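You operate a simulated robot arm through the tools that you are given. There is no shell and no other tool. Be economical: measure what you need, move in short steps, check, and stop when the job is done.

Carry out the task below with a simulated robot arm. There is one attempt and no reset: what you move stays moved.

TASK
Close the sanitiser, switch it on and run it on long.
Fine: one whole run; leave the books inside.

The check looks at the end state, three seconds after you hand in, the way a careful person would. Anything else that was tipped, shoved, dropped, spilled or broken makes it a failure.

THE ROBOT
A 7-joint arm with a two-finger gripper, hanging from a carriage that runs on a rail from [150.3, -1.5] to [-97.7, 1] (x, y) and turns from -289 to 399 degrees about z. Base frame: it is fixed where the carriage stands at the start and does not move with it; the origin is on the floor, on the carriage's upright axis, x ahead of it, y to its left, z up. Units: cm, degrees, N and s.
With the tool pointing down near the work surface it reaches from about 10 to 38 cm from the robot's upright axis, wherever it stands. Its first joint turns from -143.0 to 143.0 degrees. Places, roughly: book [-150, 50, 100]; power switch [80, 70, 120]; sanitiser door [80, 50, 100]; short-long knob [70, 70, 120]; wire rack [60, 70, 90]. Payload 1.37 kg.
The TCP is the grasp point between the finger pads, 1.6 cm short of the fingertips. In the tool frame z runs along the fingers and y along their closing line. The gripper opens to 9.2 cm. The gripper's body begins 7.4 cm behind the TCP.
Orientation is that of the tool frame in the base frame, as [roll, pitch, yaw] about the fixed x, y, z axes, in that order (R = Rz(yaw) Ry(pitch) Rx(roll)). With the fingers straight down and closing along the base's y, the tool's x points along the base's -x, its y along +y and its z along -z.

THE INTERFACE
- The arm moves only by the tool send_rows. Its arguments are lists of equal length, an entry for each row: "linear": the shift along the tool's x, y, z in cm, a list of three; "angular": the turn, a rotation vector about the tool's x, y, z in degrees, a list of three; "hand": the gripper command, from -1 (fully open) to 1 (shut), values between in proportion. In form: {"linear": [[tx, ty, tz], ...], "angular": [[ax, ay, az], ...], "hand": [hand, ...]}. A call has 1 to 20 rows; each row shifts and turns the commanded pose from where the row before left it, along the tool's axes as they then stand. A row lasts 0.2 s, in which the tool goes at most 5 cm and 8.6 degrees; a call with a longer step from one row to the next is refused whole, and so is a gripper value outside its range. Where a pose cannot be reached the arm comes as near as it can. A force on the tool above 40 N (or 10 N above the force at the start of the call, whichever is more), or a blocked arm, ends the call early, and 0.2 s more pass. Each finger halts on what it meets, pressing with about 24 N; the grip force reading is that of the motor and also rises with nothing between the fingers. The clock runs only during rows and for 0.2 s after the last one: add rows that do not move to give the fingers time. The reply holds the time, the measured pose of the TCP, the force on the tool along the base axes, the opening and the grip force, in the units named above and with some noise, with the torque about the TCP (base axes, N m) and any sound that the robot's microphone picked up, and new pictures: "pictures" is both (left out), scene, wrist or none.
- Cameras (640 x 400 px; columns grow to the right, rows downward): "scene" is now at [26.21, 6.52, 183.14]; the picture's right is [0.83, -0.56, 0.00], its down [-0.41, -0.61, -0.67] and it looks along [0.38, 0.56, -0.74] (base axes); focal length 270 px, centre (320, 200). "wrist" rides on the gripper at [7.1, 1.9, -11.1] in the tool frame; the picture's right is [-0.26, 0.97, 0.00], its down [-0.78, -0.21, -0.59] and it looks along [-0.57, -0.15, 0.81] (tool axes); focal length 280 px, centre (320, 200). There is no depth. A picture from a camera that has moved, and an enlarged one, comes with that camera's place and axes in the base frame and with its lens.
- raise_lower(by): slides the trunk up (or, below 0, down) by that many cm; the arm and the scene camera ride with it, the base frame stays. It gives what a move gives, with no picture.
- drive_base(legs): drives the robot by 1 to 6 legs, each [ahead, left, turn to the left] in cm, cm and degrees, along the robot's own axes; the way and the turn of a leg run together, so that a leg with both is an arc; at most 150 cm and 180 degrees a leg. The arm and the cameras ride along, it lands a little off, and it stops where it bumps. It keeps to its track: a leg is cut to what the track allows. It gives what a move gives, and a new picture of the scene camera.
- pan_tilt(pan, tilt): turns the head with the scene camera to pan (to the left, within 155 degrees either way) and tilt (down, from -29 to 69), counted from straight ahead of the robot. It gives what a move gives, and a new picture of the scene camera.
- enlarge(camera, box): a new picture of the part [left, top, right, bottom] of that camera's present view, enlarged. It takes no simulated time.
- sign_off(): hands the job in; it is judged then, once.

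Work in short steps. Places have to be worked out from the pictures, the camera data and where the tool is seen: move nearer, look again, correct. Check each grasp and each placing, and mend what went wrong. You have 120 turns and 260 pictures in all, those below and enlarged ones among them. Open the gripper and draw the arm clear of the work before you hand the job in, unless the task says otherwise; then end with one line.

The tools are called after ">>>" as a command line: name --argument value ..., lists and objects as JSON in quotes. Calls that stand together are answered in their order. send_rows: Moves the arm, as the interface text tells. Its arguments: {"type":"object","properties":{"linear":{"type":"array","items":{"type":"array","items":{"type":"number"}}},"angular":{"type":"array","items":{"type":"array","items":{"type":"number"}}},"hand":{"type":"array","items":{"type":"number"}},"pictures":{"type":"string","enum":["both","scene","wrist","none"]}},"required":["linear","angular","hand"]} The other tools are called the same way: raise_lower (by) slides the trunk up or down; drive_base (legs) drives the base; pan_tilt (pan, tilt) turns the head that bears the scene camera; enlarge (camera, box) takes an enlarged picture of a part of a camera's view; sign_off () hands the job in.

At the start:

```text
t: 0.0
eef_pos: [60.22, 52.4, 137.35]
orientation: [-179.9, 0.0, 179.9]
force: [0.0, -0.6, 0.2]
moment: [-0.01, 0.01, 0.02]
width: 9.2
finger_force: 0.0
trunk travel left (down, up): [-47.7, 10.4]
robot x, y, heading: [-0.23, -0.42, 0.2]
head pan, tilt: [56.1, 47.7]
```

scene: 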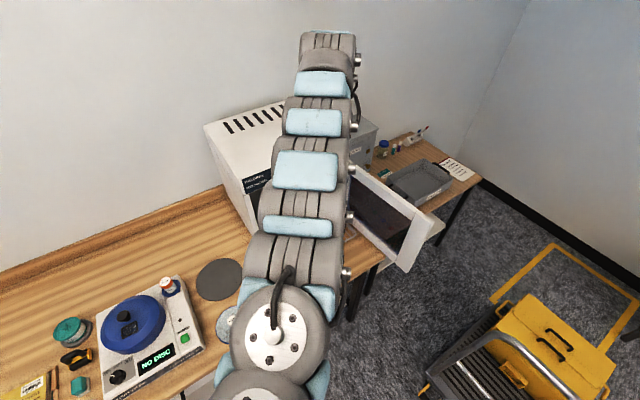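
wrist: 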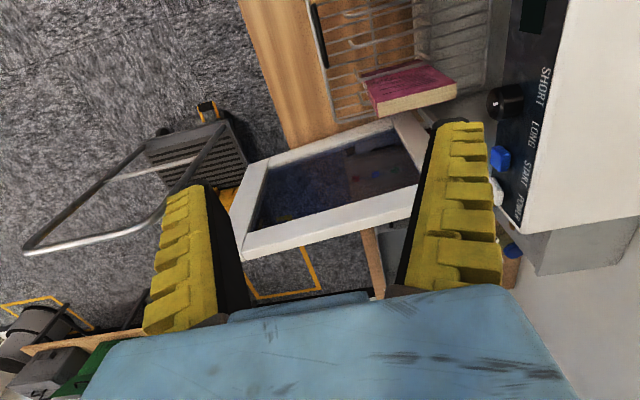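

The wrist view shows the panel (knob, blue button, white switch) and the open door hinged at its bottom or side. I enlarge both views to read it.

>>> enlarge --camera "wrist" --box '[440, 0, 600, 280]'

>>> enlarge --camera "wrist" --box '[220, 0, 520, 280]'

>>> enlarge --camera "scene" --box '[190, 90, 480, 290]'

```text
1.43 times, centred on (520, 140) of wrist
camera zoom: at [53.15, 54.23, 148.27], right [0.26, 0.97, 0.0], down [0.78, -0.21, 0.59], along [0.57, -0.15, -0.81], focal length 401 px, centre (34, 286)
```

zoom: 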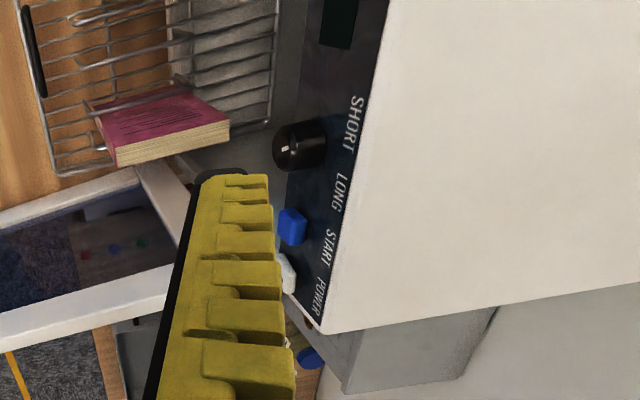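

```text
1.43 times, centred on (370, 140) of wrist
camera zoom: at [53.15, 54.23, 148.27], right [0.26, 0.97, 0.0], down [0.78, -0.21, 0.59], along [0.57, -0.15, -0.81], focal length 401 px, centre (249, 286)
```

zoom: 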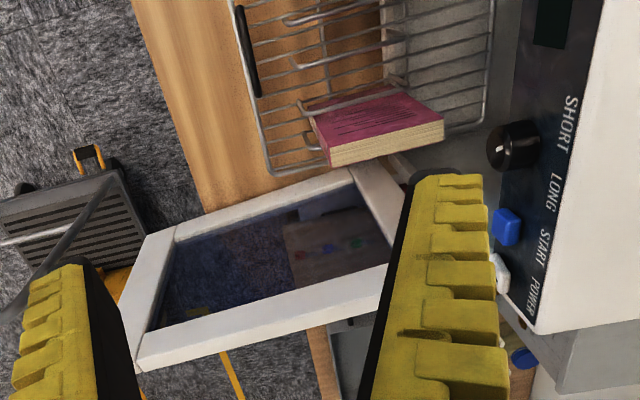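

```text
2.00 times, centred on (335, 190) of scene
camera zoom: at [26.21, 6.52, 183.14], right [0.83, -0.56, 0.0], down [-0.41, -0.61, -0.67], along [0.38, 0.56, -0.74], focal length 540 px, centre (290, 220)
```

zoom: 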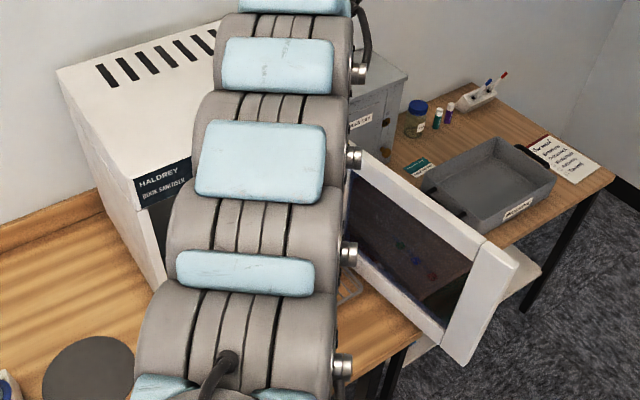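

The arm hides the sanitiser front from the scene camera. I draw the tool back from the front, then look.

>>> send_rows --linear '[[4, -3, 0], [4, -3, 0], [4, -3, 0], [4, -3, 0], [4, -3, 0], [4, -3, 0], [0, 0, 0]]' --angular '[[0, 0, 0], [0, 0, 0], [0, 0, 0], [0, 0, 0], [0, 0, 0], [0, 0, 0], [0, 0, 0]]' --hand '[1, 1, 1, 1, 1, 1, 1]'

```text
t: 1.6
eef_pos: [49.9, 46.23, 138.5]
orientation: [180.0, -0.2, -180.0]
force: [0.2, 0.3, 0.5]
moment: [0.03, 0.0, 0.02]
width: 0.01
finger_force: 23.9
out of reach, approached as far as the arm can: row 3, 4, 5, 6
trunk travel left (down, up): [-47.7, 10.4]
robot x, y, heading: [0.17, 0.39, -0.1]
head pan, tilt: [56.1, 47.7]
camera scene: at [26.21, 6.52, 183.14], right [0.83, -0.56, 0.0], down [-0.41, -0.61, -0.67], along [0.38, 0.56, -0.74], focal length 270 px, centre (320, 200)
camera wrist: at [42.67, 48.06, 149.55], right [0.26, 0.97, 0.0], down [0.78, -0.21, 0.59], along [0.57, -0.15, -0.81], focal length 280 px, centre (320, 200)
```

scene: 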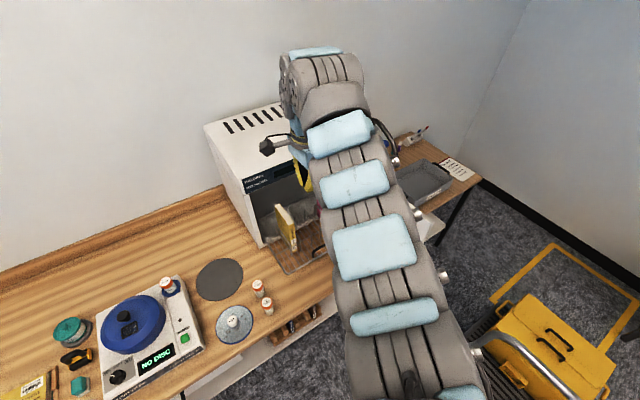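
wrist: 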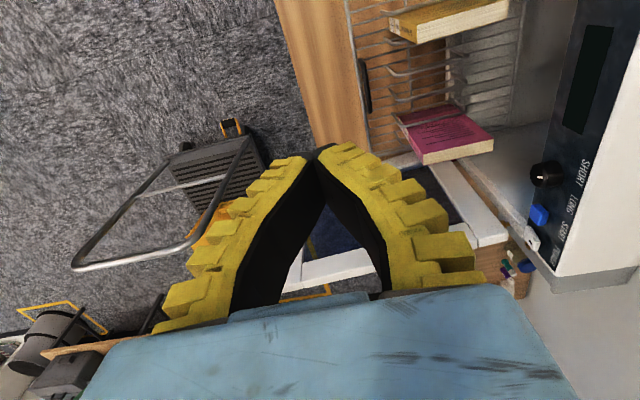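

Triangulating the two wrist views: knob ≈ (65, 69, 121.5), blue start ≈ (71, 69, 122), white power ≈ (75, 69, 122.5), rack pulled out with books on it. I raise the trunk for clearance, and then drive along the rail to look from the front.

>>> raise_lower --by 10

>>> drive_base --legs '[[60, 0, 0]]'

>>> pan_tilt --pan 105 --tilt 48

```text
t: 2.9
eef_pos: [49.82, 46.15, 148.59]
orientation: [179.9, -0.1, 180.0]
force: [-0.3, 0.1, 0.5]
moment: [-0.03, 0.0, -0.02]
width: 0.0
finger_force: 24.2
trunk travel left (down, up): [-57.7, 0.4]
robot x, y, heading: [-0.03, 0.17, 0.3]
head pan, tilt: [56.1, 47.7]
```

```text
t: 6.4
eef_pos: [110.71, 45.54, 148.55]
orientation: [-179.9, 0.0, 179.9]
force: [-1.4, 0.4, 1.2]
moment: [-0.01, -0.01, 0.06]
width: 0.03
finger_force: 23.5
trunk travel left (down, up): [-57.7, 0.4]
robot x, y, heading: [61.0, -0.83, -0.0]
head pan, tilt: [56.1, 47.7]
camera scene: at [87.21, 5.88, 193.14], right [0.83, -0.56, 0.0], down [-0.41, -0.61, -0.67], along [0.38, 0.56, -0.74], focal length 270 px, centre (320, 200)
```

scene: 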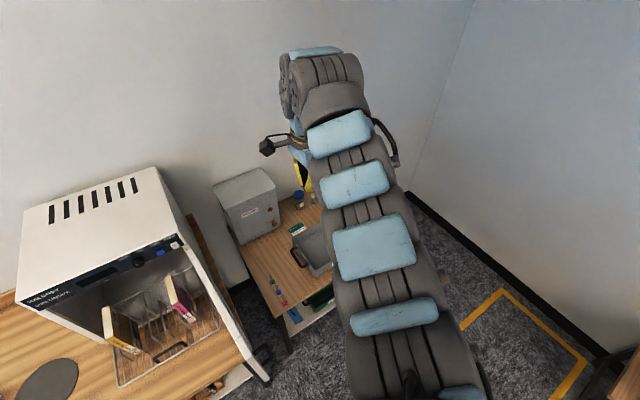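

```text
t: 7.5
eef_pos: [110.86, 45.45, 148.6]
orientation: [179.9, -0.1, 179.9]
force: [0.7, -0.2, -0.8]
moment: [-0.03, 0.04, -0.04]
width: 0.0
finger_force: 23.7
trunk travel left (down, up): [-57.7, 0.4]
robot x, y, heading: [60.7, -0.81, -0.1]
head pan, tilt: [105.0, 48.0]
camera scene: at [80.77, 6.94, 193.11], right [0.97, 0.26, 0.0], down [0.19, -0.72, -0.67], along [-0.17, 0.65, -0.74], focal length 270 px, centre (320, 200)
```

scene: 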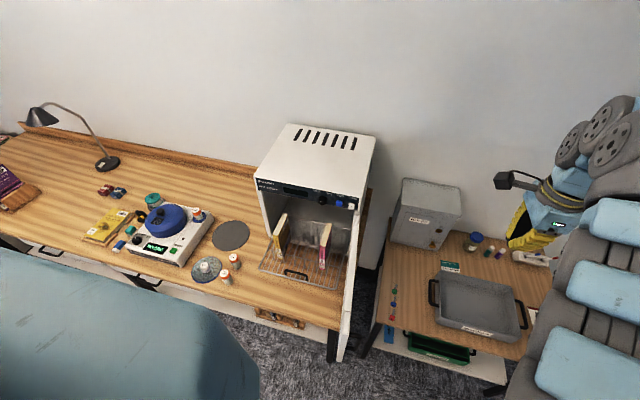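

>>> enlarge --camera "scene" --box '[230, 115, 390, 295]'

>>> enlarge --camera "scene" --box '[250, 175, 370, 220]'

>>> enlarge --camera "scene" --box '[320, 220, 400, 370]'

```text
2.22 times, centred on (310, 205) of scene
camera zoom: at [80.77, 6.94, 193.11], right [0.97, 0.26, 0.0], down [0.19, -0.72, -0.67], along [-0.17, 0.65, -0.74], focal length 600 px, centre (342, 189)
```

zoom: 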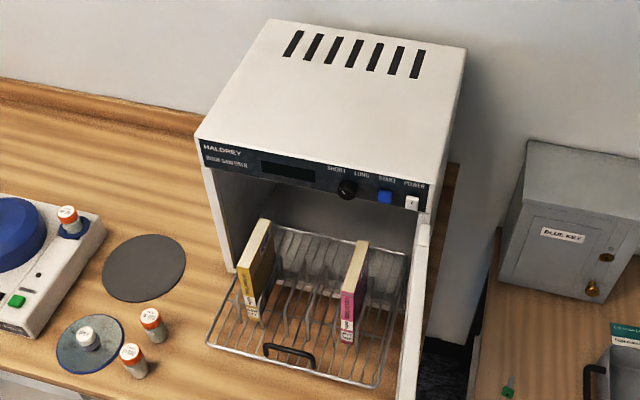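

```text
5.33 times, centred on (310, 198) of scene
camera zoom: at [80.77, 6.94, 193.11], right [0.97, 0.26, 0.0], down [0.19, -0.72, -0.67], along [-0.17, 0.65, -0.74], focal length 1440 px, centre (373, 213)
```

zoom: 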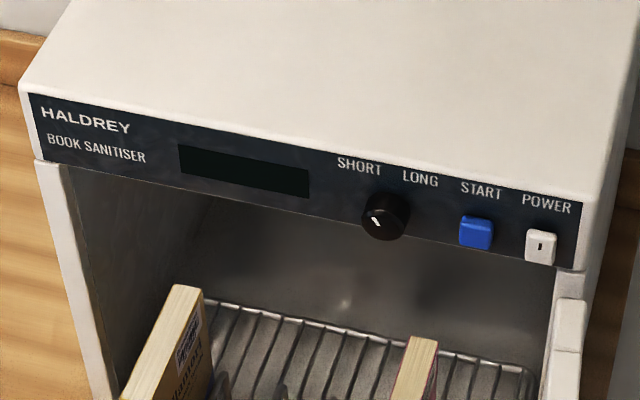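

```text
2.67 times, centred on (360, 295) of scene
camera zoom: at [80.77, 6.94, 193.11], right [0.97, 0.26, 0.0], down [0.19, -0.72, -0.67], along [-0.17, 0.65, -0.74], focal length 720 px, centre (213, -53)
```

zoom: 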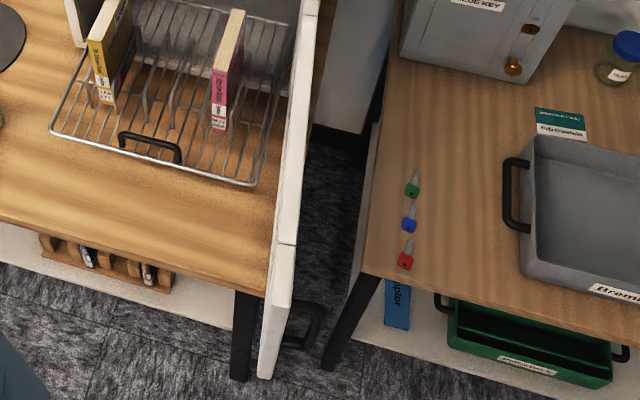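

Seen from the front: the rack protrudes ≈17 cm (handle ≈ (58.5, 53, 92.8)), the door is open ≈90° with its free edge near (82, 30), knob on SHORT, display dark. First I turn the tool to point along +y with the camera above.

>>> send_rows --linear '[[0, 0, 0], [0, 0, 0], [0, 0, 0], [0, 0, 0], [0, 0, 0], [0, 0, 0], [0, 0, 0], [0, 0, 0], [0, 0, 0], [0, 0, 0], [0, 0, 0], [0, 0, 0]]' --angular '[[0, 0, 8.18], [0, 0, 8.18], [0, 0, 8.18], [0, 0, 8.18], [0, 0, 8.18], [0, 0, 8.18], [0, 0, 8.18], [0, 0, 8.18], [0, 0, 8.18], [0, 0, 8.18], [0, 0, 8.2], [0, 0, 0]]' --hand '[1, 1, 1, 1, 1, 1, 1, 1, 1, 1, 1, 1]' --pictures "none"

>>> send_rows --linear '[[0, 0, 0], [0, 0, 0], [0, 0, 0], [0, 0, 0], [0, 0, 0], [0, 0, 0], [0, 0, 0], [0, 0, 0], [0, 0, 0], [0, 0, 0], [0, 0, 0], [0, 0, 0]]' --angular '[[0, 8.18, 0], [0, 8.18, 0], [0, 8.18, 0], [0, 8.18, 0], [0, 8.18, 0], [0, 8.18, 0], [0, 8.18, 0], [0, 8.18, 0], [0, 8.18, 0], [0, 8.18, 0], [0, 8.2, 0], [0, 0, 0]]' --hand '[1, 1, 1, 1, 1, 1, 1, 1, 1, 1, 1, 1]'

```text
t: 10.1
eef_pos: [110.89, 45.59, 148.56]
orientation: [-179.9, 0.0, 89.8]
force: [-0.2, 0.3, 0.5]
moment: [-0.01, 0.04, 0.0]
width: 0.02
finger_force: 23.6
trunk travel left (down, up): [-57.7, 0.4]
robot x, y, heading: [60.88, -0.53, 0.1]
head pan, tilt: [105.0, 48.0]
```

```text
t: 12.7
eef_pos: [110.87, 45.52, 148.45]
orientation: [-179.9, -0.1, 89.9]
force: [0.0, 0.2, -0.4]
moment: [-0.02, -0.03, -0.02]
width: 0.0
finger_force: 24.1
out of reach, approached as far as the arm can: row 1, 2, 3, 4, 5, 6, 7, 8, 9, 10, 11
trunk travel left (down, up): [-57.7, 0.4]
robot x, y, heading: [61.06, -0.43, 0.1]
head pan, tilt: [105.0, 48.0]
camera scene: at [80.76, 6.94, 193.11], right [0.97, 0.26, 0.0], down [0.19, -0.72, -0.67], along [-0.17, 0.65, -0.74], focal length 270 px, centre (320, 200)
camera wrist: at [112.75, 52.6, 159.51], right [0.96, -0.26, 0.0], down [-0.21, -0.78, 0.59], along [-0.16, -0.57, -0.81], focal length 280 px, centre (320, 200)
```

scene: 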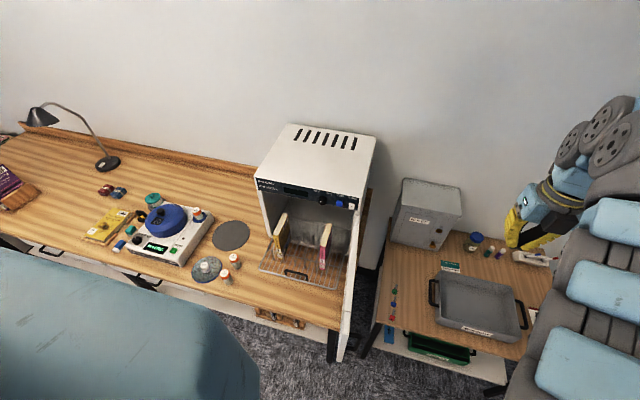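
wrist: 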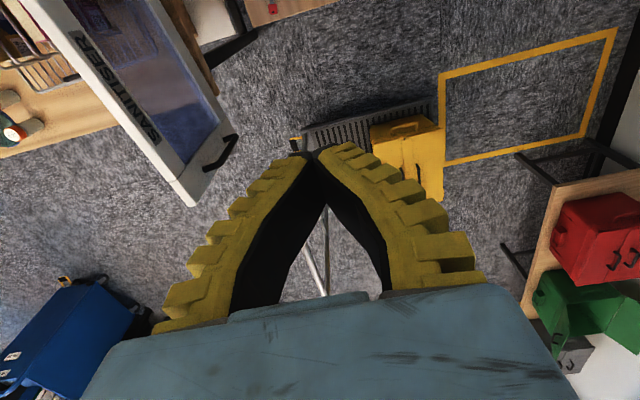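

Tool pitch wasn't reachable up there; I lower the tool relative to the trunk (nothing tall below) and try the pitch again.

>>> send_rows --linear '[[0, 0, 4], [0, 0, 4], [0, 0, 4], [0, 0, 4], [0, 0, 4], [0, 0, 0]]' --angular '[[0, 0, 0], [0, 0, 0], [0, 0, 0], [0, 0, 0], [0, 0, 0], [0, 0, 0]]' --hand '[1, 1, 1, 1, 1, 1]' --pictures "none"

>>> send_rows --linear '[[0, 0, 0], [0, 0, 0], [0, 0, 0], [0, 0, 0], [0, 0, 0], [0, 0, 0], [0, 0, 0], [0, 0, 0], [0, 0, 0], [0, 0, 0], [0, 0, 0], [0, 0, 0]]' --angular '[[0, 8.18, 0], [0, 8.18, 0], [0, 8.18, 0], [0, 8.18, 0], [0, 8.18, 0], [0, 8.18, 0], [0, 8.18, 0], [0, 8.18, 0], [0, 8.18, 0], [0, 8.18, 0], [0, 8.2, 0], [0, 0, 0]]' --hand '[1, 1, 1, 1, 1, 1, 1, 1, 1, 1, 1, 1]'

```text
t: 14.1
eef_pos: [110.87, 45.5, 148.58]
orientation: [-179.9, 0.0, 90.0]
force: [0.6, -0.7, 0.0]
moment: [0.01, 0.0, 0.01]
width: 0.0
finger_force: 24.0
out of reach, approached as far as the arm can: row 1, 2, 3, 4, 5
trunk travel left (down, up): [-57.7, 0.4]
robot x, y, heading: [61.03, -0.52, -0.2]
head pan, tilt: [105.0, 48.0]
```

```text
t: 16.7
eef_pos: [116.28, 51.06, 151.92]
orientation: [-179.8, -65.5, 89.7]
force: [-0.2, 0.5, 0.1]
moment: [-0.02, -0.02, 0.03]
width: 0.01
finger_force: 24.3
out of reach, approached as far as the arm can: row 1, 2, 3, 4, 7
trunk travel left (down, up): [-57.7, 0.4]
robot x, y, heading: [60.95, -0.25, -0.1]
head pan, tilt: [105.0, 48.0]
camera scene: at [80.76, 6.94, 193.11], right [0.97, 0.26, 0.0], down [0.19, -0.72, -0.67], along [-0.17, 0.65, -0.74], focal length 270 px, centre (320, 200)
camera wrist: at [118.22, 44.01, 162.96], right [0.96, -0.11, -0.24], down [-0.21, -0.86, -0.47], along [-0.16, 0.5, -0.85], focal length 280 px, centre (320, 200)
```

scene: 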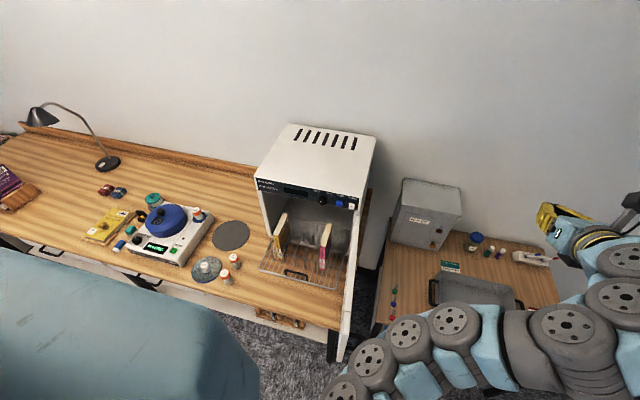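
wrist: 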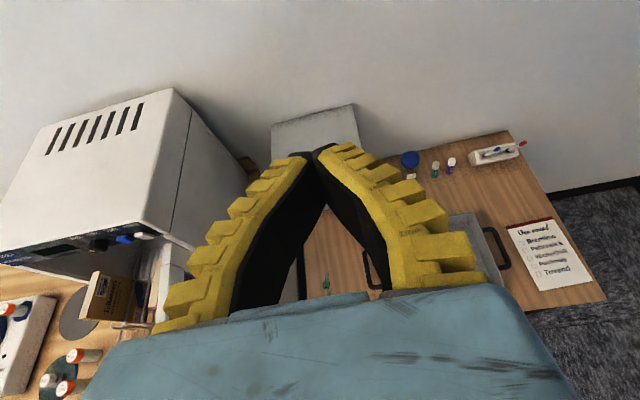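

The arm found a configuration pitched 65°. I add the remaining 25°.

>>> send_rows --linear '[[0, 0, 0], [0, 0, 0], [0, 0, 0], [0, 0, 0]]' --angular '[[0, 8.18, 0], [0, 8.18, 0], [0, 8.18, 0], [0, 0, 0]]' --hand '[1, 1, 1, 1]' --pictures "scene"

```text
t: 17.7
eef_pos: [116.34, 51.21, 151.98]
orientation: [-51.0, -89.8, -39.2]
force: [0.1, -0.7, -0.1]
moment: [-0.01, 0.03, 0.01]
width: 0.0
finger_force: 23.9
trunk travel left (down, up): [-57.7, 0.4]
robot x, y, heading: [61.14, -0.76, 0.1]
head pan, tilt: [105.0, 48.0]
camera scene: at [80.76, 6.94, 193.11], right [0.97, 0.26, 0.0], down [0.19, -0.72, -0.67], along [-0.17, 0.65, -0.74], focal length 270 px, centre (320, 200)
```

scene: 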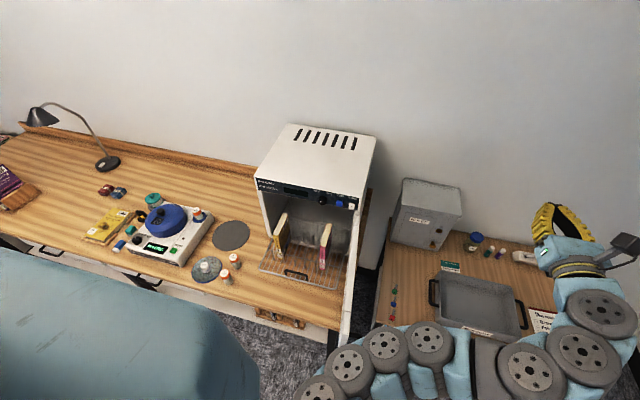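

The tool now points +y. I test how far it can go down relative to the trunk while keeping this orientation.

>>> send_rows --linear '[[-4, 0, 0], [-4, 0, 0], [-4, 0, 0], [-4, 0, 0], [-4, 0, 0], [0, 0, 0]]' --angular '[[0, 0, 0], [0, 0, 0], [0, 0, 0], [0, 0, 0], [0, 0, 0], [0, 0, 0]]' --hand '[1, 1, 1, 1, 1, 1]' --pictures "both"

```text
t: 19.1
eef_pos: [116.71, 50.95, 132.21]
orientation: [-86.8, -89.9, -3.3]
force: [0.5, -0.1, 0.2]
moment: [0.01, -0.02, 0.01]
width: 0.0
finger_force: 24.0
trunk travel left (down, up): [-57.7, 0.4]
robot x, y, heading: [61.36, -0.48, 0.1]
head pan, tilt: [105.0, 48.0]
camera scene: at [80.77, 6.93, 193.11], right [0.97, 0.26, 0.0], down [0.19, -0.72, -0.67], along [-0.17, 0.65, -0.74], focal length 270 px, centre (320, 200)
camera wrist: at [118.51, 39.91, 139.18], right [0.96, 0.0, -0.26], down [-0.21, -0.59, -0.78], along [-0.15, 0.81, -0.57], focal length 280 px, centre (320, 200)
```

scene: 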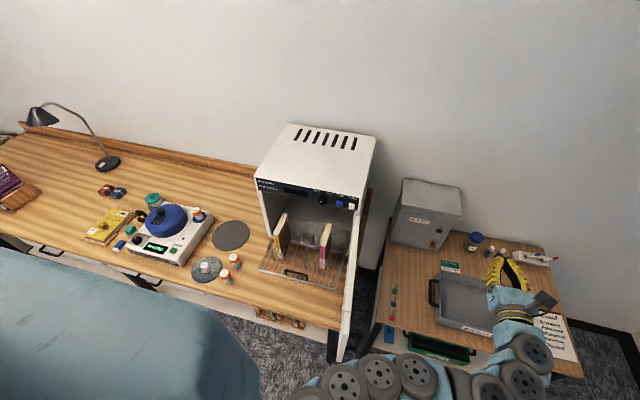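
wrist: 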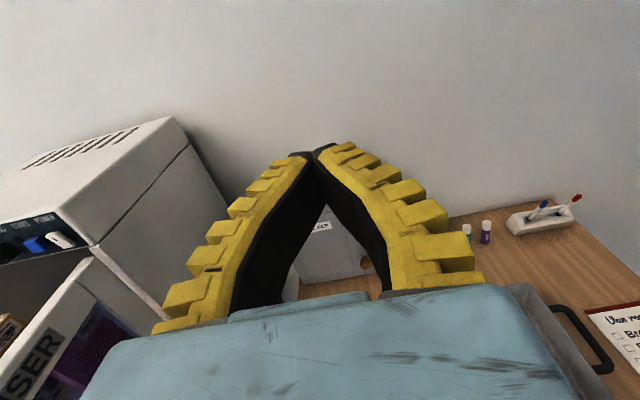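

Works well. For a safe pass over the open door I go back up 10 cm, then drive 50 cm back along the rail so that the tool stands before the sanitiser.

>>> send_rows --linear '[[4, 0, 0], [4, 0, 0], [2, 0, 0], [0, 0, 0]]' --angular '[[0, 0, 0], [0, 0, 0], [0, 0, 0], [0, 0, 0]]' --hand '[1, 1, 1, 1]' --pictures "none"

>>> drive_base --legs '[[-25, 0, 0]]'

```text
t: 20.1
eef_pos: [116.47, 51.2, 142.13]
orientation: [-97.7, -89.9, 7.6]
force: [0.7, -0.3, -0.6]
moment: [-0.03, 0.0, 0.01]
width: 0.0
finger_force: 23.8
trunk travel left (down, up): [-57.7, 0.4]
robot x, y, heading: [60.85, -0.72, -0.4]
head pan, tilt: [105.0, 48.0]
```

```text
t: 21.9
eef_pos: [91.82, 51.57, 142.12]
orientation: [-93.4, -90.0, 3.4]
force: [0.0, 0.4, 0.0]
moment: [-0.03, 0.0, 0.01]
width: 0.0
finger_force: 24.1
trunk travel left (down, up): [-57.7, 0.4]
robot x, y, heading: [36.68, -0.33, 0.2]
head pan, tilt: [105.0, 48.0]
camera scene: at [56.16, 7.25, 193.11], right [0.97, 0.26, 0.0], down [0.19, -0.72, -0.67], along [-0.17, 0.65, -0.74], focal length 270 px, centre (320, 200)
```

scene: 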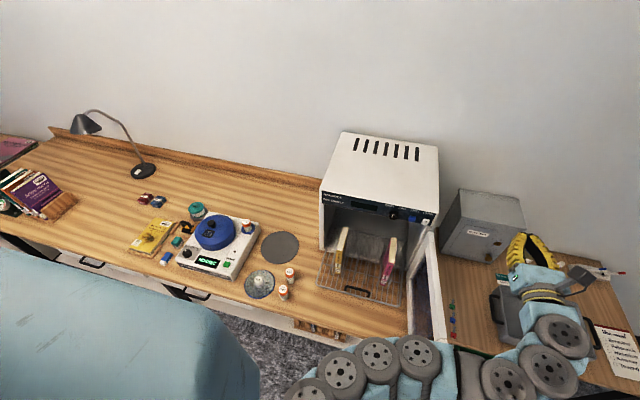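

All clear so far; another 33 cm back puts the tool at x ≈ 59.

>>> drive_base --legs '[[-33, 0, 0]]'

>>> pan_tilt --pan 70 --tilt 45

>>> enlarge --camera "wrist" --box '[0, 0, 640, 400]'

```text
t: 24.1
eef_pos: [58.99, 52.12, 141.93]
orientation: [-93.3, -89.9, 3.6]
force: [0.0, -0.6, 0.4]
moment: [-0.01, 0.0, 0.0]
width: 0.03
finger_force: 23.8
trunk travel left (down, up): [-57.7, 0.4]
robot x, y, heading: [4.17, -0.32, 0.1]
head pan, tilt: [105.0, 48.0]
camera scene: at [23.48, 7.67, 193.11], right [0.96, 0.27, 0.0], down [0.2, -0.72, -0.67], along [-0.18, 0.65, -0.74], focal length 270 px, centre (320, 200)
```

scene: 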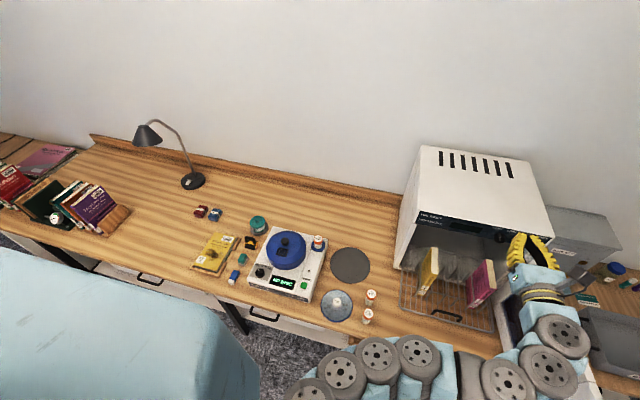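

```text
t: 25.1
eef_pos: [58.93, 52.18, 142.11]
orientation: [-95.5, -89.9, 6.0]
force: [-0.1, 0.1, 0.1]
moment: [0.0, -0.01, 0.0]
width: 0.0
finger_force: 24.0
trunk travel left (down, up): [-57.7, 0.4]
robot x, y, heading: [3.82, 0.12, 0.4]
head pan, tilt: [70.0, 45.0]
camera scene: at [28.29, 7.73, 193.53], right [0.94, -0.34, 0.0], down [-0.24, -0.67, -0.71], along [0.24, 0.67, -0.71], focal length 270 px, centre (320, 200)
```

scene: 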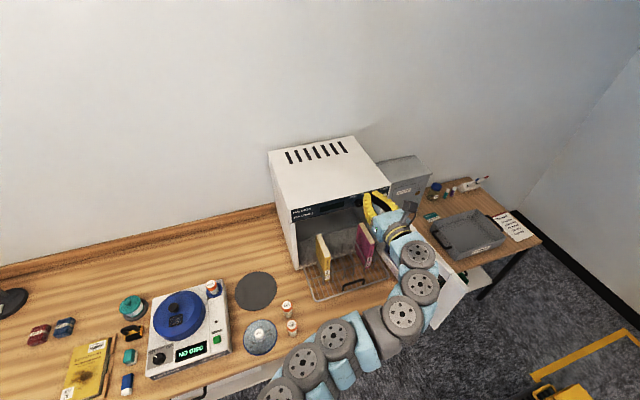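

```text
1.00 times, centred on (320, 200) of wrist (not enlarged: the box is as wide or as high as the picture)
camera zoom: at [60.95, 41.07, 149.13], right [0.96, 0.01, -0.26], down [-0.21, -0.59, -0.78], along [-0.16, 0.81, -0.57], focal length 280 px, centre (320, 200)
```

zoom: 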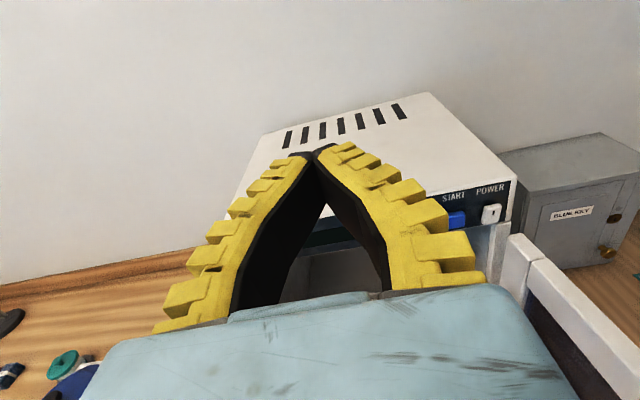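

Now for the rack: I tilt the tool 30° downward so that the wrist stays above the table, back off 6 cm, and go down 20 cm.

>>> send_rows --linear '[[0, 0, 0], [0, 0, 0], [0, 0, 0], [0, 0, 0], [-1.5, 0, -2.6], [-1.5, 0, -2.6], [-3.46, 0, 2], [-3.46, 0, 2], [-3.46, 0, 2], [-3.46, 0, 2], [-3.46, 0, 2], [0, 0, 0]]' --angular '[[0, -7.5, 0], [0, -7.5, 0], [0, -7.5, 0], [0, -7.5, 0], [0, 0, 0], [0, 0, 0], [0, 0, 0], [0, 0, 0], [0, 0, 0], [0, 0, 0], [0, 0, 0], [0, 0, 0]]' --hand '[1, 1, 1, 1, 1, 1, 1, 1, 1, 1, 1, 1]'

```text
t: 27.7
eef_pos: [59.25, 46.37, 121.79]
orientation: [-179.9, -59.9, 90.1]
force: [0.0, 0.0, -1.0]
moment: [0.01, 0.02, 0.04]
width: 0.02
finger_force: 24.0
out of reach, approached as far as the arm can: row 6
trunk travel left (down, up): [-57.7, 0.4]
robot x, y, heading: [3.71, 0.71, 0.5]
head pan, tilt: [70.0, 45.0]
camera scene: at [28.3, 7.72, 193.53], right [0.94, -0.34, 0.0], down [-0.24, -0.67, -0.71], along [0.24, 0.67, -0.71], focal length 270 px, centre (320, 200)
camera wrist: at [61.2, 40.22, 133.39], right [0.97, -0.13, -0.23], down [-0.21, -0.9, -0.38], along [-0.16, 0.41, -0.9], focal length 280 px, centre (320, 200)
```

scene: 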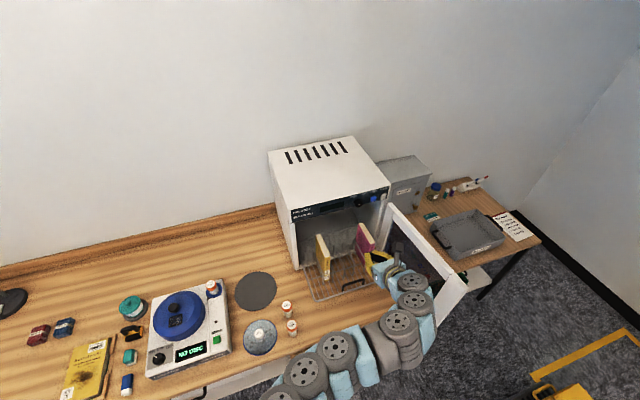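
wrist: 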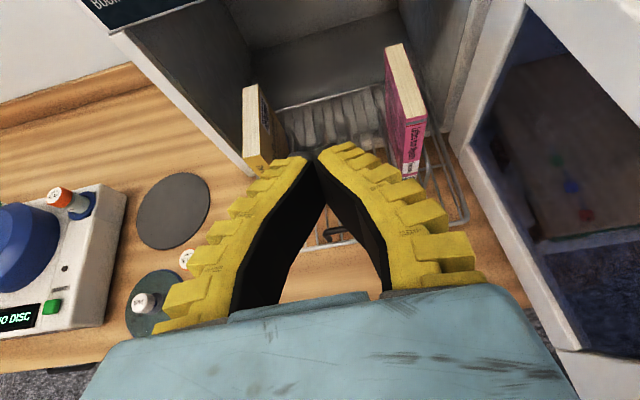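

Tool is clear of the door. I lower with the trunk by 20 cm, watching.

>>> raise_lower --by -20

>>> enlarge --camera "wrist" --box '[0, 0, 640, 400]'

>>> enlarge --camera "scene" --box '[220, 160, 500, 400]'

```text
t: 29.9
eef_pos: [59.18, 46.32, 101.86]
orientation: [-179.8, -60.0, 90.2]
force: [0.4, 0.8, -0.7]
moment: [0.0, 0.0, -0.02]
width: 0.01
finger_force: 24.2
trunk travel left (down, up): [-37.7, 20.4]
robot x, y, heading: [3.81, -0.38, 0.4]
head pan, tilt: [70.0, 45.0]
```

```text
1.00 times, centred on (320, 200) of wrist (not enlarged: the box is as wide or as high as the picture)
camera zoom: at [61.18, 40.25, 113.42], right [0.97, -0.12, -0.23], down [-0.21, -0.9, -0.38], along [-0.16, 0.41, -0.9], focal length 280 px, centre (320, 200)
```

zoom: 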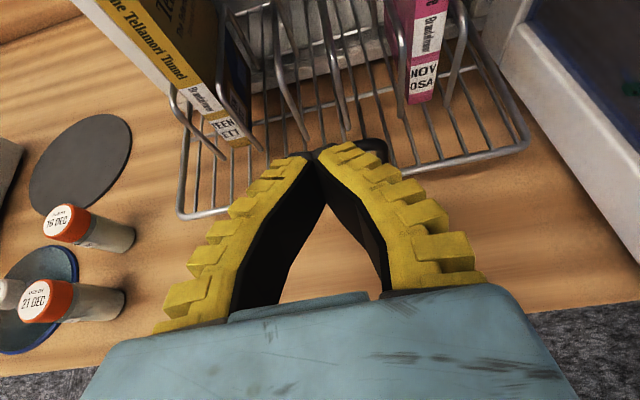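

```text
1.67 times, centred on (360, 280) of scene
camera zoom: at [28.3, 7.73, 173.53], right [0.94, -0.34, 0.0], down [-0.24, -0.67, -0.71], along [0.24, 0.67, -0.71], focal length 450 px, centre (253, 67)
```

zoom: 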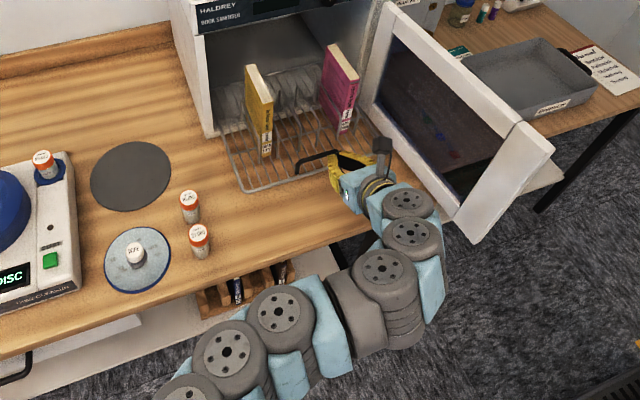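

Handle centre ≈ (58.6, 52, 93); I lower the tool 8 cm with the arm so that the fingertips stand right in front of it.

>>> send_rows --linear '[[-3.46, -0.3, 2], [-3.46, -0.3, 2], [0, 0, 0]]' --angular '[[0, 0, 0], [0, 0, 0], [0, 0, 0]]' --hand '[1, 1, 1]'

>>> enlarge --camera "scene" --box '[280, 180, 440, 300]'

```text
t: 30.7
eef_pos: [58.72, 46.24, 93.68]
orientation: [-179.8, -60.0, 90.1]
force: [0.3, 0.3, 0.4]
moment: [0.04, -0.03, -0.01]
width: 0.0
finger_force: 24.3
trunk travel left (down, up): [-37.7, 20.4]
robot x, y, heading: [3.8, 0.1, 0.3]
head pan, tilt: [70.0, 45.0]
camera scene: at [28.29, 7.72, 173.53], right [0.94, -0.34, 0.0], down [-0.24, -0.67, -0.71], along [0.24, 0.67, -0.71], focal length 270 px, centre (320, 200)
camera wrist: at [60.6, 40.19, 105.34], right [0.97, -0.13, -0.23], down [-0.21, -0.9, -0.38], along [-0.16, 0.41, -0.9], focal length 280 px, centre (320, 200)
```

scene: 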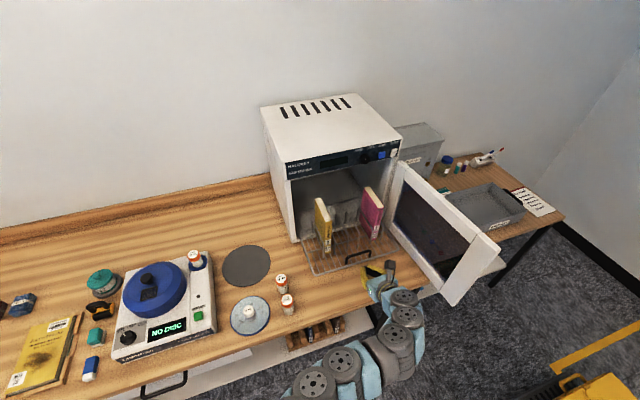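
wrist: 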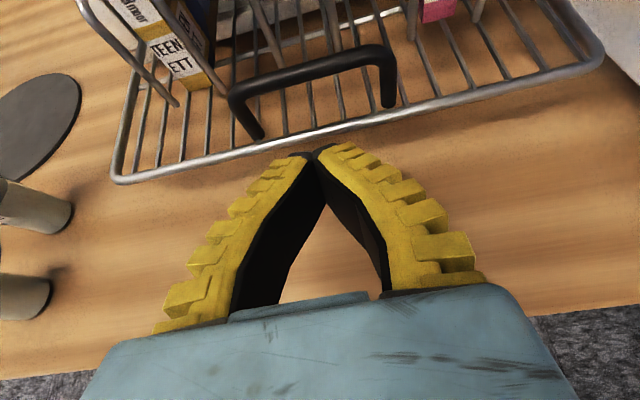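

```text
3.33 times, centred on (360, 240) of scene
camera zoom: at [28.29, 7.72, 173.53], right [0.94, -0.34, 0.0], down [-0.24, -0.67, -0.71], along [0.24, 0.67, -0.71], focal length 900 px, centre (187, 67)
```

zoom: 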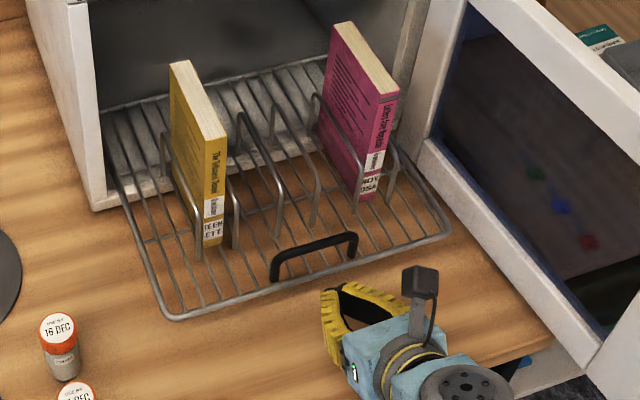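

The handle is an upright loop with its bar at ≈ (59, 54, 93.7). I rise 0.8 cm and push gently along +y.

>>> send_rows --linear '[[0.7, 0, -0.4], [1, 0, 1.73], [1, 0, 1.73], [0.75, 0, 1.3], [0.5, 0, 0.87], [0.5, 0, 0.87], [0.5, 0, 0.87], [0.5, 0, 0.87], [0.5, 0, 0.87], [0.5, 0, 0.87], [0, 0, 0]]' --angular '[[0, 0, 0], [0, 0, 0], [0, 0, 0], [0, 0, 0], [0, 0, 0], [0, 0, 0], [0, 0, 0], [0, 0, 0], [0, 0, 0], [0, 0, 0], [0, 0, 0]]' --hand '[1, 1, 1, 1, 1, 1, 1, 1, 1, 1, 1]'

```text
t: 33.1
eef_pos: [58.51, 57.92, 94.65]
orientation: [-179.8, -60.1, 90.1]
force: [0.0, 0.8, 0.2]
moment: [-0.01, 0.02, 0.01]
width: 0.01
finger_force: 23.7
trunk travel left (down, up): [-37.7, 20.4]
robot x, y, heading: [4.06, 0.21, 0.4]
head pan, tilt: [70.0, 45.0]
camera scene: at [28.3, 7.73, 173.53], right [0.94, -0.34, 0.0], down [-0.24, -0.67, -0.71], along [0.24, 0.67, -0.71], focal length 270 px, centre (320, 200)
camera wrist: at [60.44, 51.83, 106.22], right [0.97, -0.12, -0.23], down [-0.21, -0.9, -0.38], along [-0.16, 0.41, -0.9], focal length 280 px, centre (320, 200)
```

scene: 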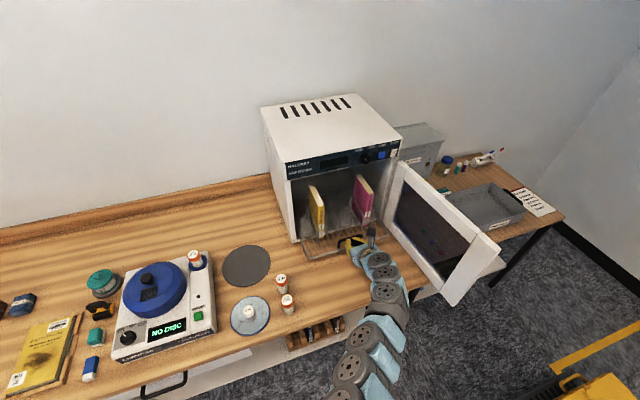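
wrist: 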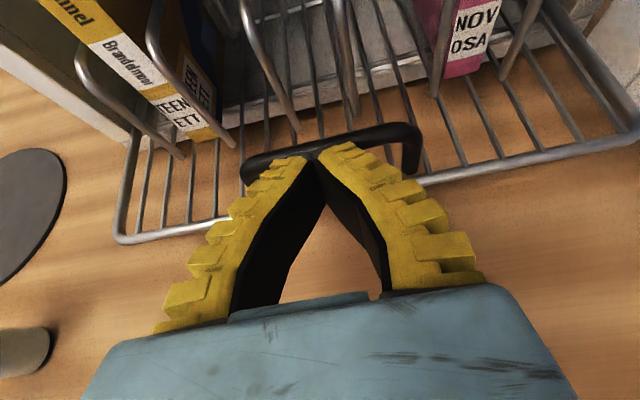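

The rack slides smoothly with the push, so I continue ≈9 cm.

>>> send_rows --linear '[[0.5, 0, 0.87], [0.5, 0, 0.87], [0.5, 0, 0.87], [0.5, 0, 0.87], [0.5, 0, 0.87], [0.5, 0, 0.87], [0.5, 0, 0.87], [0.5, 0, 0.87], [0.5, 0, 0.87], [0, 0, 0]]' --angular '[[0, 0, 0], [0, 0, 0], [0, 0, 0], [0, 0, 0], [0, 0, 0], [0, 0, 0], [0, 0, 0], [0, 0, 0], [0, 0, 0], [0, 0, 0]]' --hand '[1, 1, 1, 1, 1, 1, 1, 1, 1, 1]'

>>> enlarge --camera "scene" --box '[260, 140, 420, 300]'

```text
t: 35.3
eef_pos: [58.33, 66.95, 94.73]
orientation: [-179.7, -60.0, 90.2]
force: [0.2, 0.2, -0.6]
moment: [0.0, -0.02, 0.01]
width: 0.0
finger_force: 24.0
trunk travel left (down, up): [-37.7, 20.4]
robot x, y, heading: [3.46, -0.24, 0.3]
head pan, tilt: [70.0, 45.0]
camera scene: at [28.29, 7.74, 173.53], right [0.94, -0.34, 0.0], down [-0.24, -0.67, -0.71], along [0.24, 0.67, -0.71], focal length 270 px, centre (320, 200)
camera wrist: at [60.31, 60.89, 106.25], right [0.97, -0.12, -0.23], down [-0.21, -0.9, -0.38], along [-0.16, 0.41, -0.9], focal length 280 px, centre (320, 200)
```

scene: 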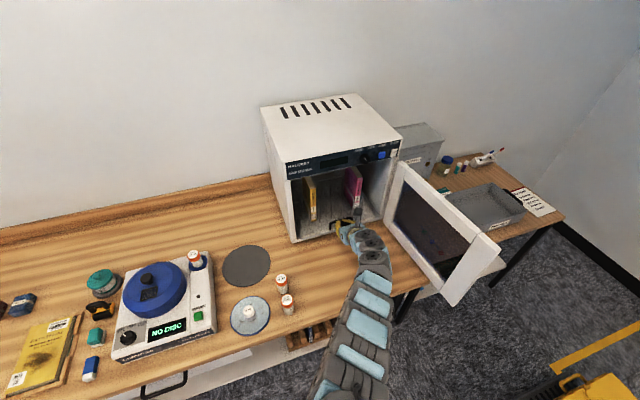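
wrist: 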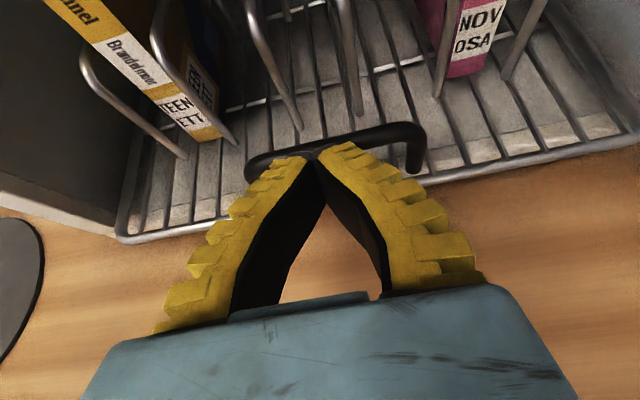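

```text
2.50 times, centred on (340, 220) of scene
camera zoom: at [28.29, 7.74, 173.53], right [0.94, -0.34, 0.0], down [-0.24, -0.67, -0.71], along [0.24, 0.67, -0.71], focal length 675 px, centre (270, 150)
```

zoom: 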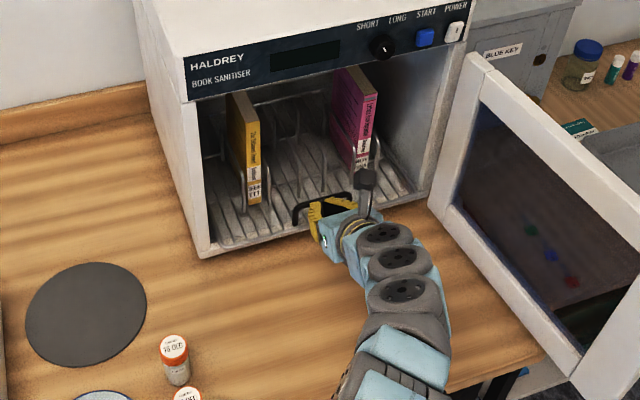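

The rack front is now about flush with the opening; I push on a few centimetres until it stops.

>>> send_rows --linear '[[0.5, 0, 0.87], [0.5, 0, 0.87], [0.25, 0, 0.43], [0.25, 0, 0.43], [0.25, 0, 0.43], [0, 0, 0]]' --angular '[[0, 0, 0], [0, 0, 0], [0, 0, 0], [0, 0, 0], [0, 0, 0], [0, 0, 0]]' --hand '[1, 1, 1, 1, 1, 1]'

>>> enlarge --camera "scene" --box '[260, 140, 420, 300]'

```text
t: 36.7
eef_pos: [58.5, 69.25, 94.66]
orientation: [-180.0, -59.8, 90.5]
force: [0.1, 0.6, 0.0]
moment: [-0.03, -0.01, 0.0]
width: 0.0
finger_force: 24.1
out of reach, approached as far as the arm can: row 4, 5
trunk travel left (down, up): [-37.7, 20.4]
robot x, y, heading: [3.6, -0.1, 0.5]
head pan, tilt: [70.0, 45.0]
camera scene: at [28.29, 7.73, 173.53], right [0.94, -0.34, 0.0], down [-0.24, -0.67, -0.71], along [0.24, 0.67, -0.71], focal length 270 px, centre (320, 200)
camera wrist: at [60.39, 63.25, 106.28], right [0.97, -0.12, -0.23], down [-0.21, -0.9, -0.38], along [-0.16, 0.41, -0.9], focal length 280 px, centre (320, 200)
```

scene: 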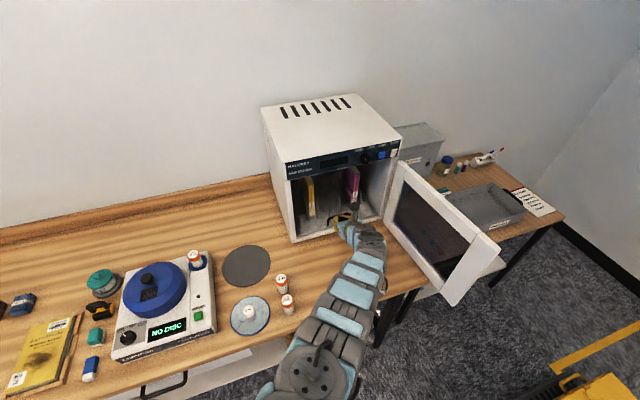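
wrist: 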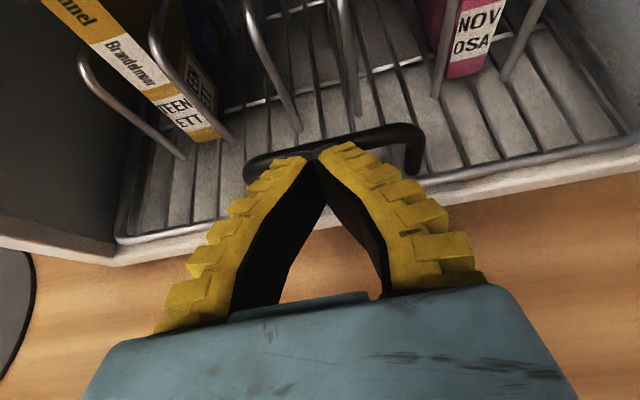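

```text
2.50 times, centred on (340, 220) of scene
camera zoom: at [28.29, 7.73, 173.53], right [0.94, -0.34, 0.0], down [-0.24, -0.67, -0.71], along [0.24, 0.67, -0.71], focal length 675 px, centre (270, 150)
```

zoom: 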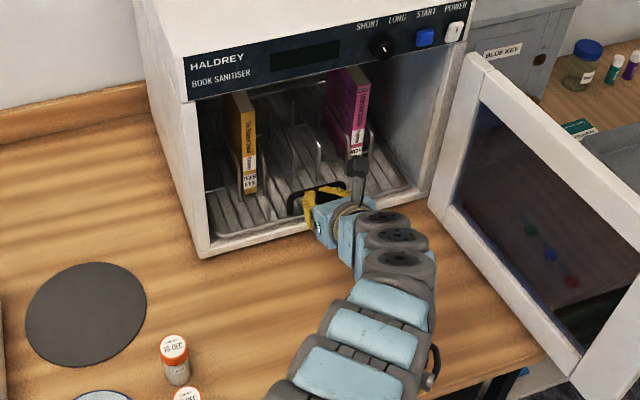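

The arm is at its reach; the rack is just inside the sill. I back off, move the base 12 cm ahead, shift the tool back in x, then push further.

>>> send_rows --linear '[[-1.5, 0, -2.6], [-1.5, 0, -2.6], [-1.5, 0, -2.6], [0, 0, 0]]' --angular '[[0, 0, 0], [0, 0, 0], [0, 0, 0], [0, 0, 0]]' --hand '[1, 1, 1, 1]' --pictures "none"

>>> drive_base --legs '[[12, 0, 0]]'

>>> send_rows --linear '[[0, -4, 0], [0, -4, 0], [0, -4, 0], [0, 0, 0]]' --angular '[[0, 0, 0], [0, 0, 0], [0, 0, 0], [0, 0, 0]]' --hand '[1, 1, 1, 1]'

```text
t: 37.7
eef_pos: [58.36, 60.4, 94.67]
orientation: [-179.8, -60.0, 90.2]
force: [0.6, -1.1, -0.4]
moment: [0.04, 0.01, -0.03]
width: 0.01
finger_force: 23.9
trunk travel left (down, up): [-37.7, 20.4]
robot x, y, heading: [3.53, 0.08, 0.5]
head pan, tilt: [70.0, 45.0]
```

```text
t: 38.9
eef_pos: [70.47, 60.36, 94.69]
orientation: [-179.8, -60.0, 90.2]
force: [0.6, 0.2, 0.5]
moment: [-0.01, 0.0, 0.0]
width: 0.02
finger_force: 23.9
trunk travel left (down, up): [-37.7, 20.4]
robot x, y, heading: [15.45, -0.3, 0.5]
head pan, tilt: [70.0, 45.0]
camera scene: at [40.29, 7.63, 173.53], right [0.94, -0.34, 0.0], down [-0.24, -0.67, -0.71], along [0.24, 0.67, -0.71], focal length 270 px, centre (320, 200)
```

scene: 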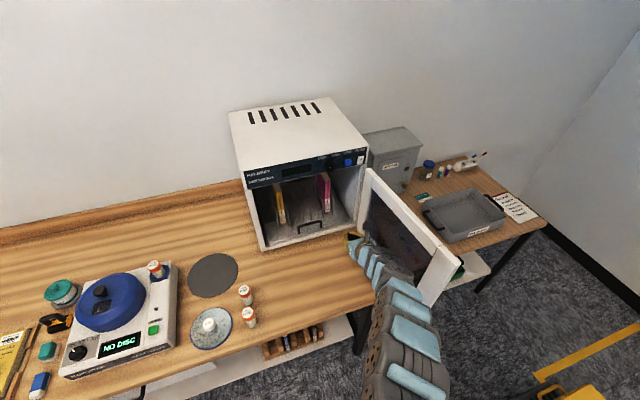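

```text
t: 39.9
eef_pos: [57.99, 60.54, 94.34]
orientation: [-173.6, -59.7, 88.8]
force: [-0.2, -0.1, -0.7]
moment: [-0.03, -0.01, -0.01]
width: 0.01
finger_force: 23.7
out of reach, approached as far as the arm can: row 3
trunk travel left (down, up): [-37.7, 20.4]
robot x, y, heading: [15.93, -0.2, 0.1]
head pan, tilt: [70.0, 45.0]
camera scene: at [40.29, 7.63, 173.53], right [0.94, -0.34, 0.0], down [-0.24, -0.67, -0.71], along [0.24, 0.67, -0.71], focal length 270 px, centre (320, 200)
camera wrist: at [60.97, 54.82, 105.81], right [0.96, -0.06, -0.28], down [-0.16, -0.92, -0.37], along [-0.24, 0.4, -0.89], focal length 280 px, centre (320, 200)
```

scene: 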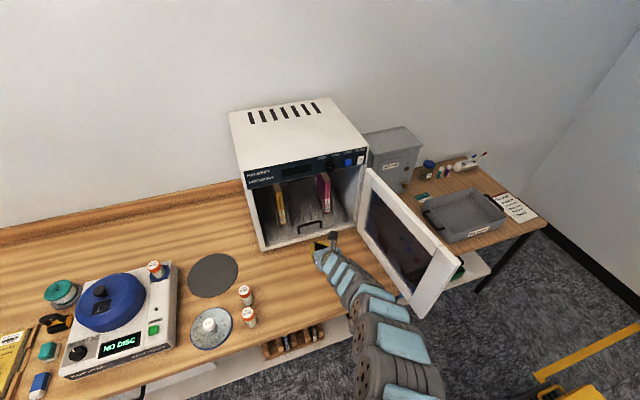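
wrist: 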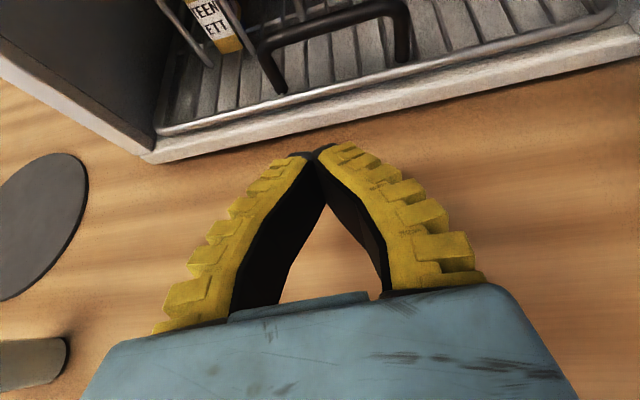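

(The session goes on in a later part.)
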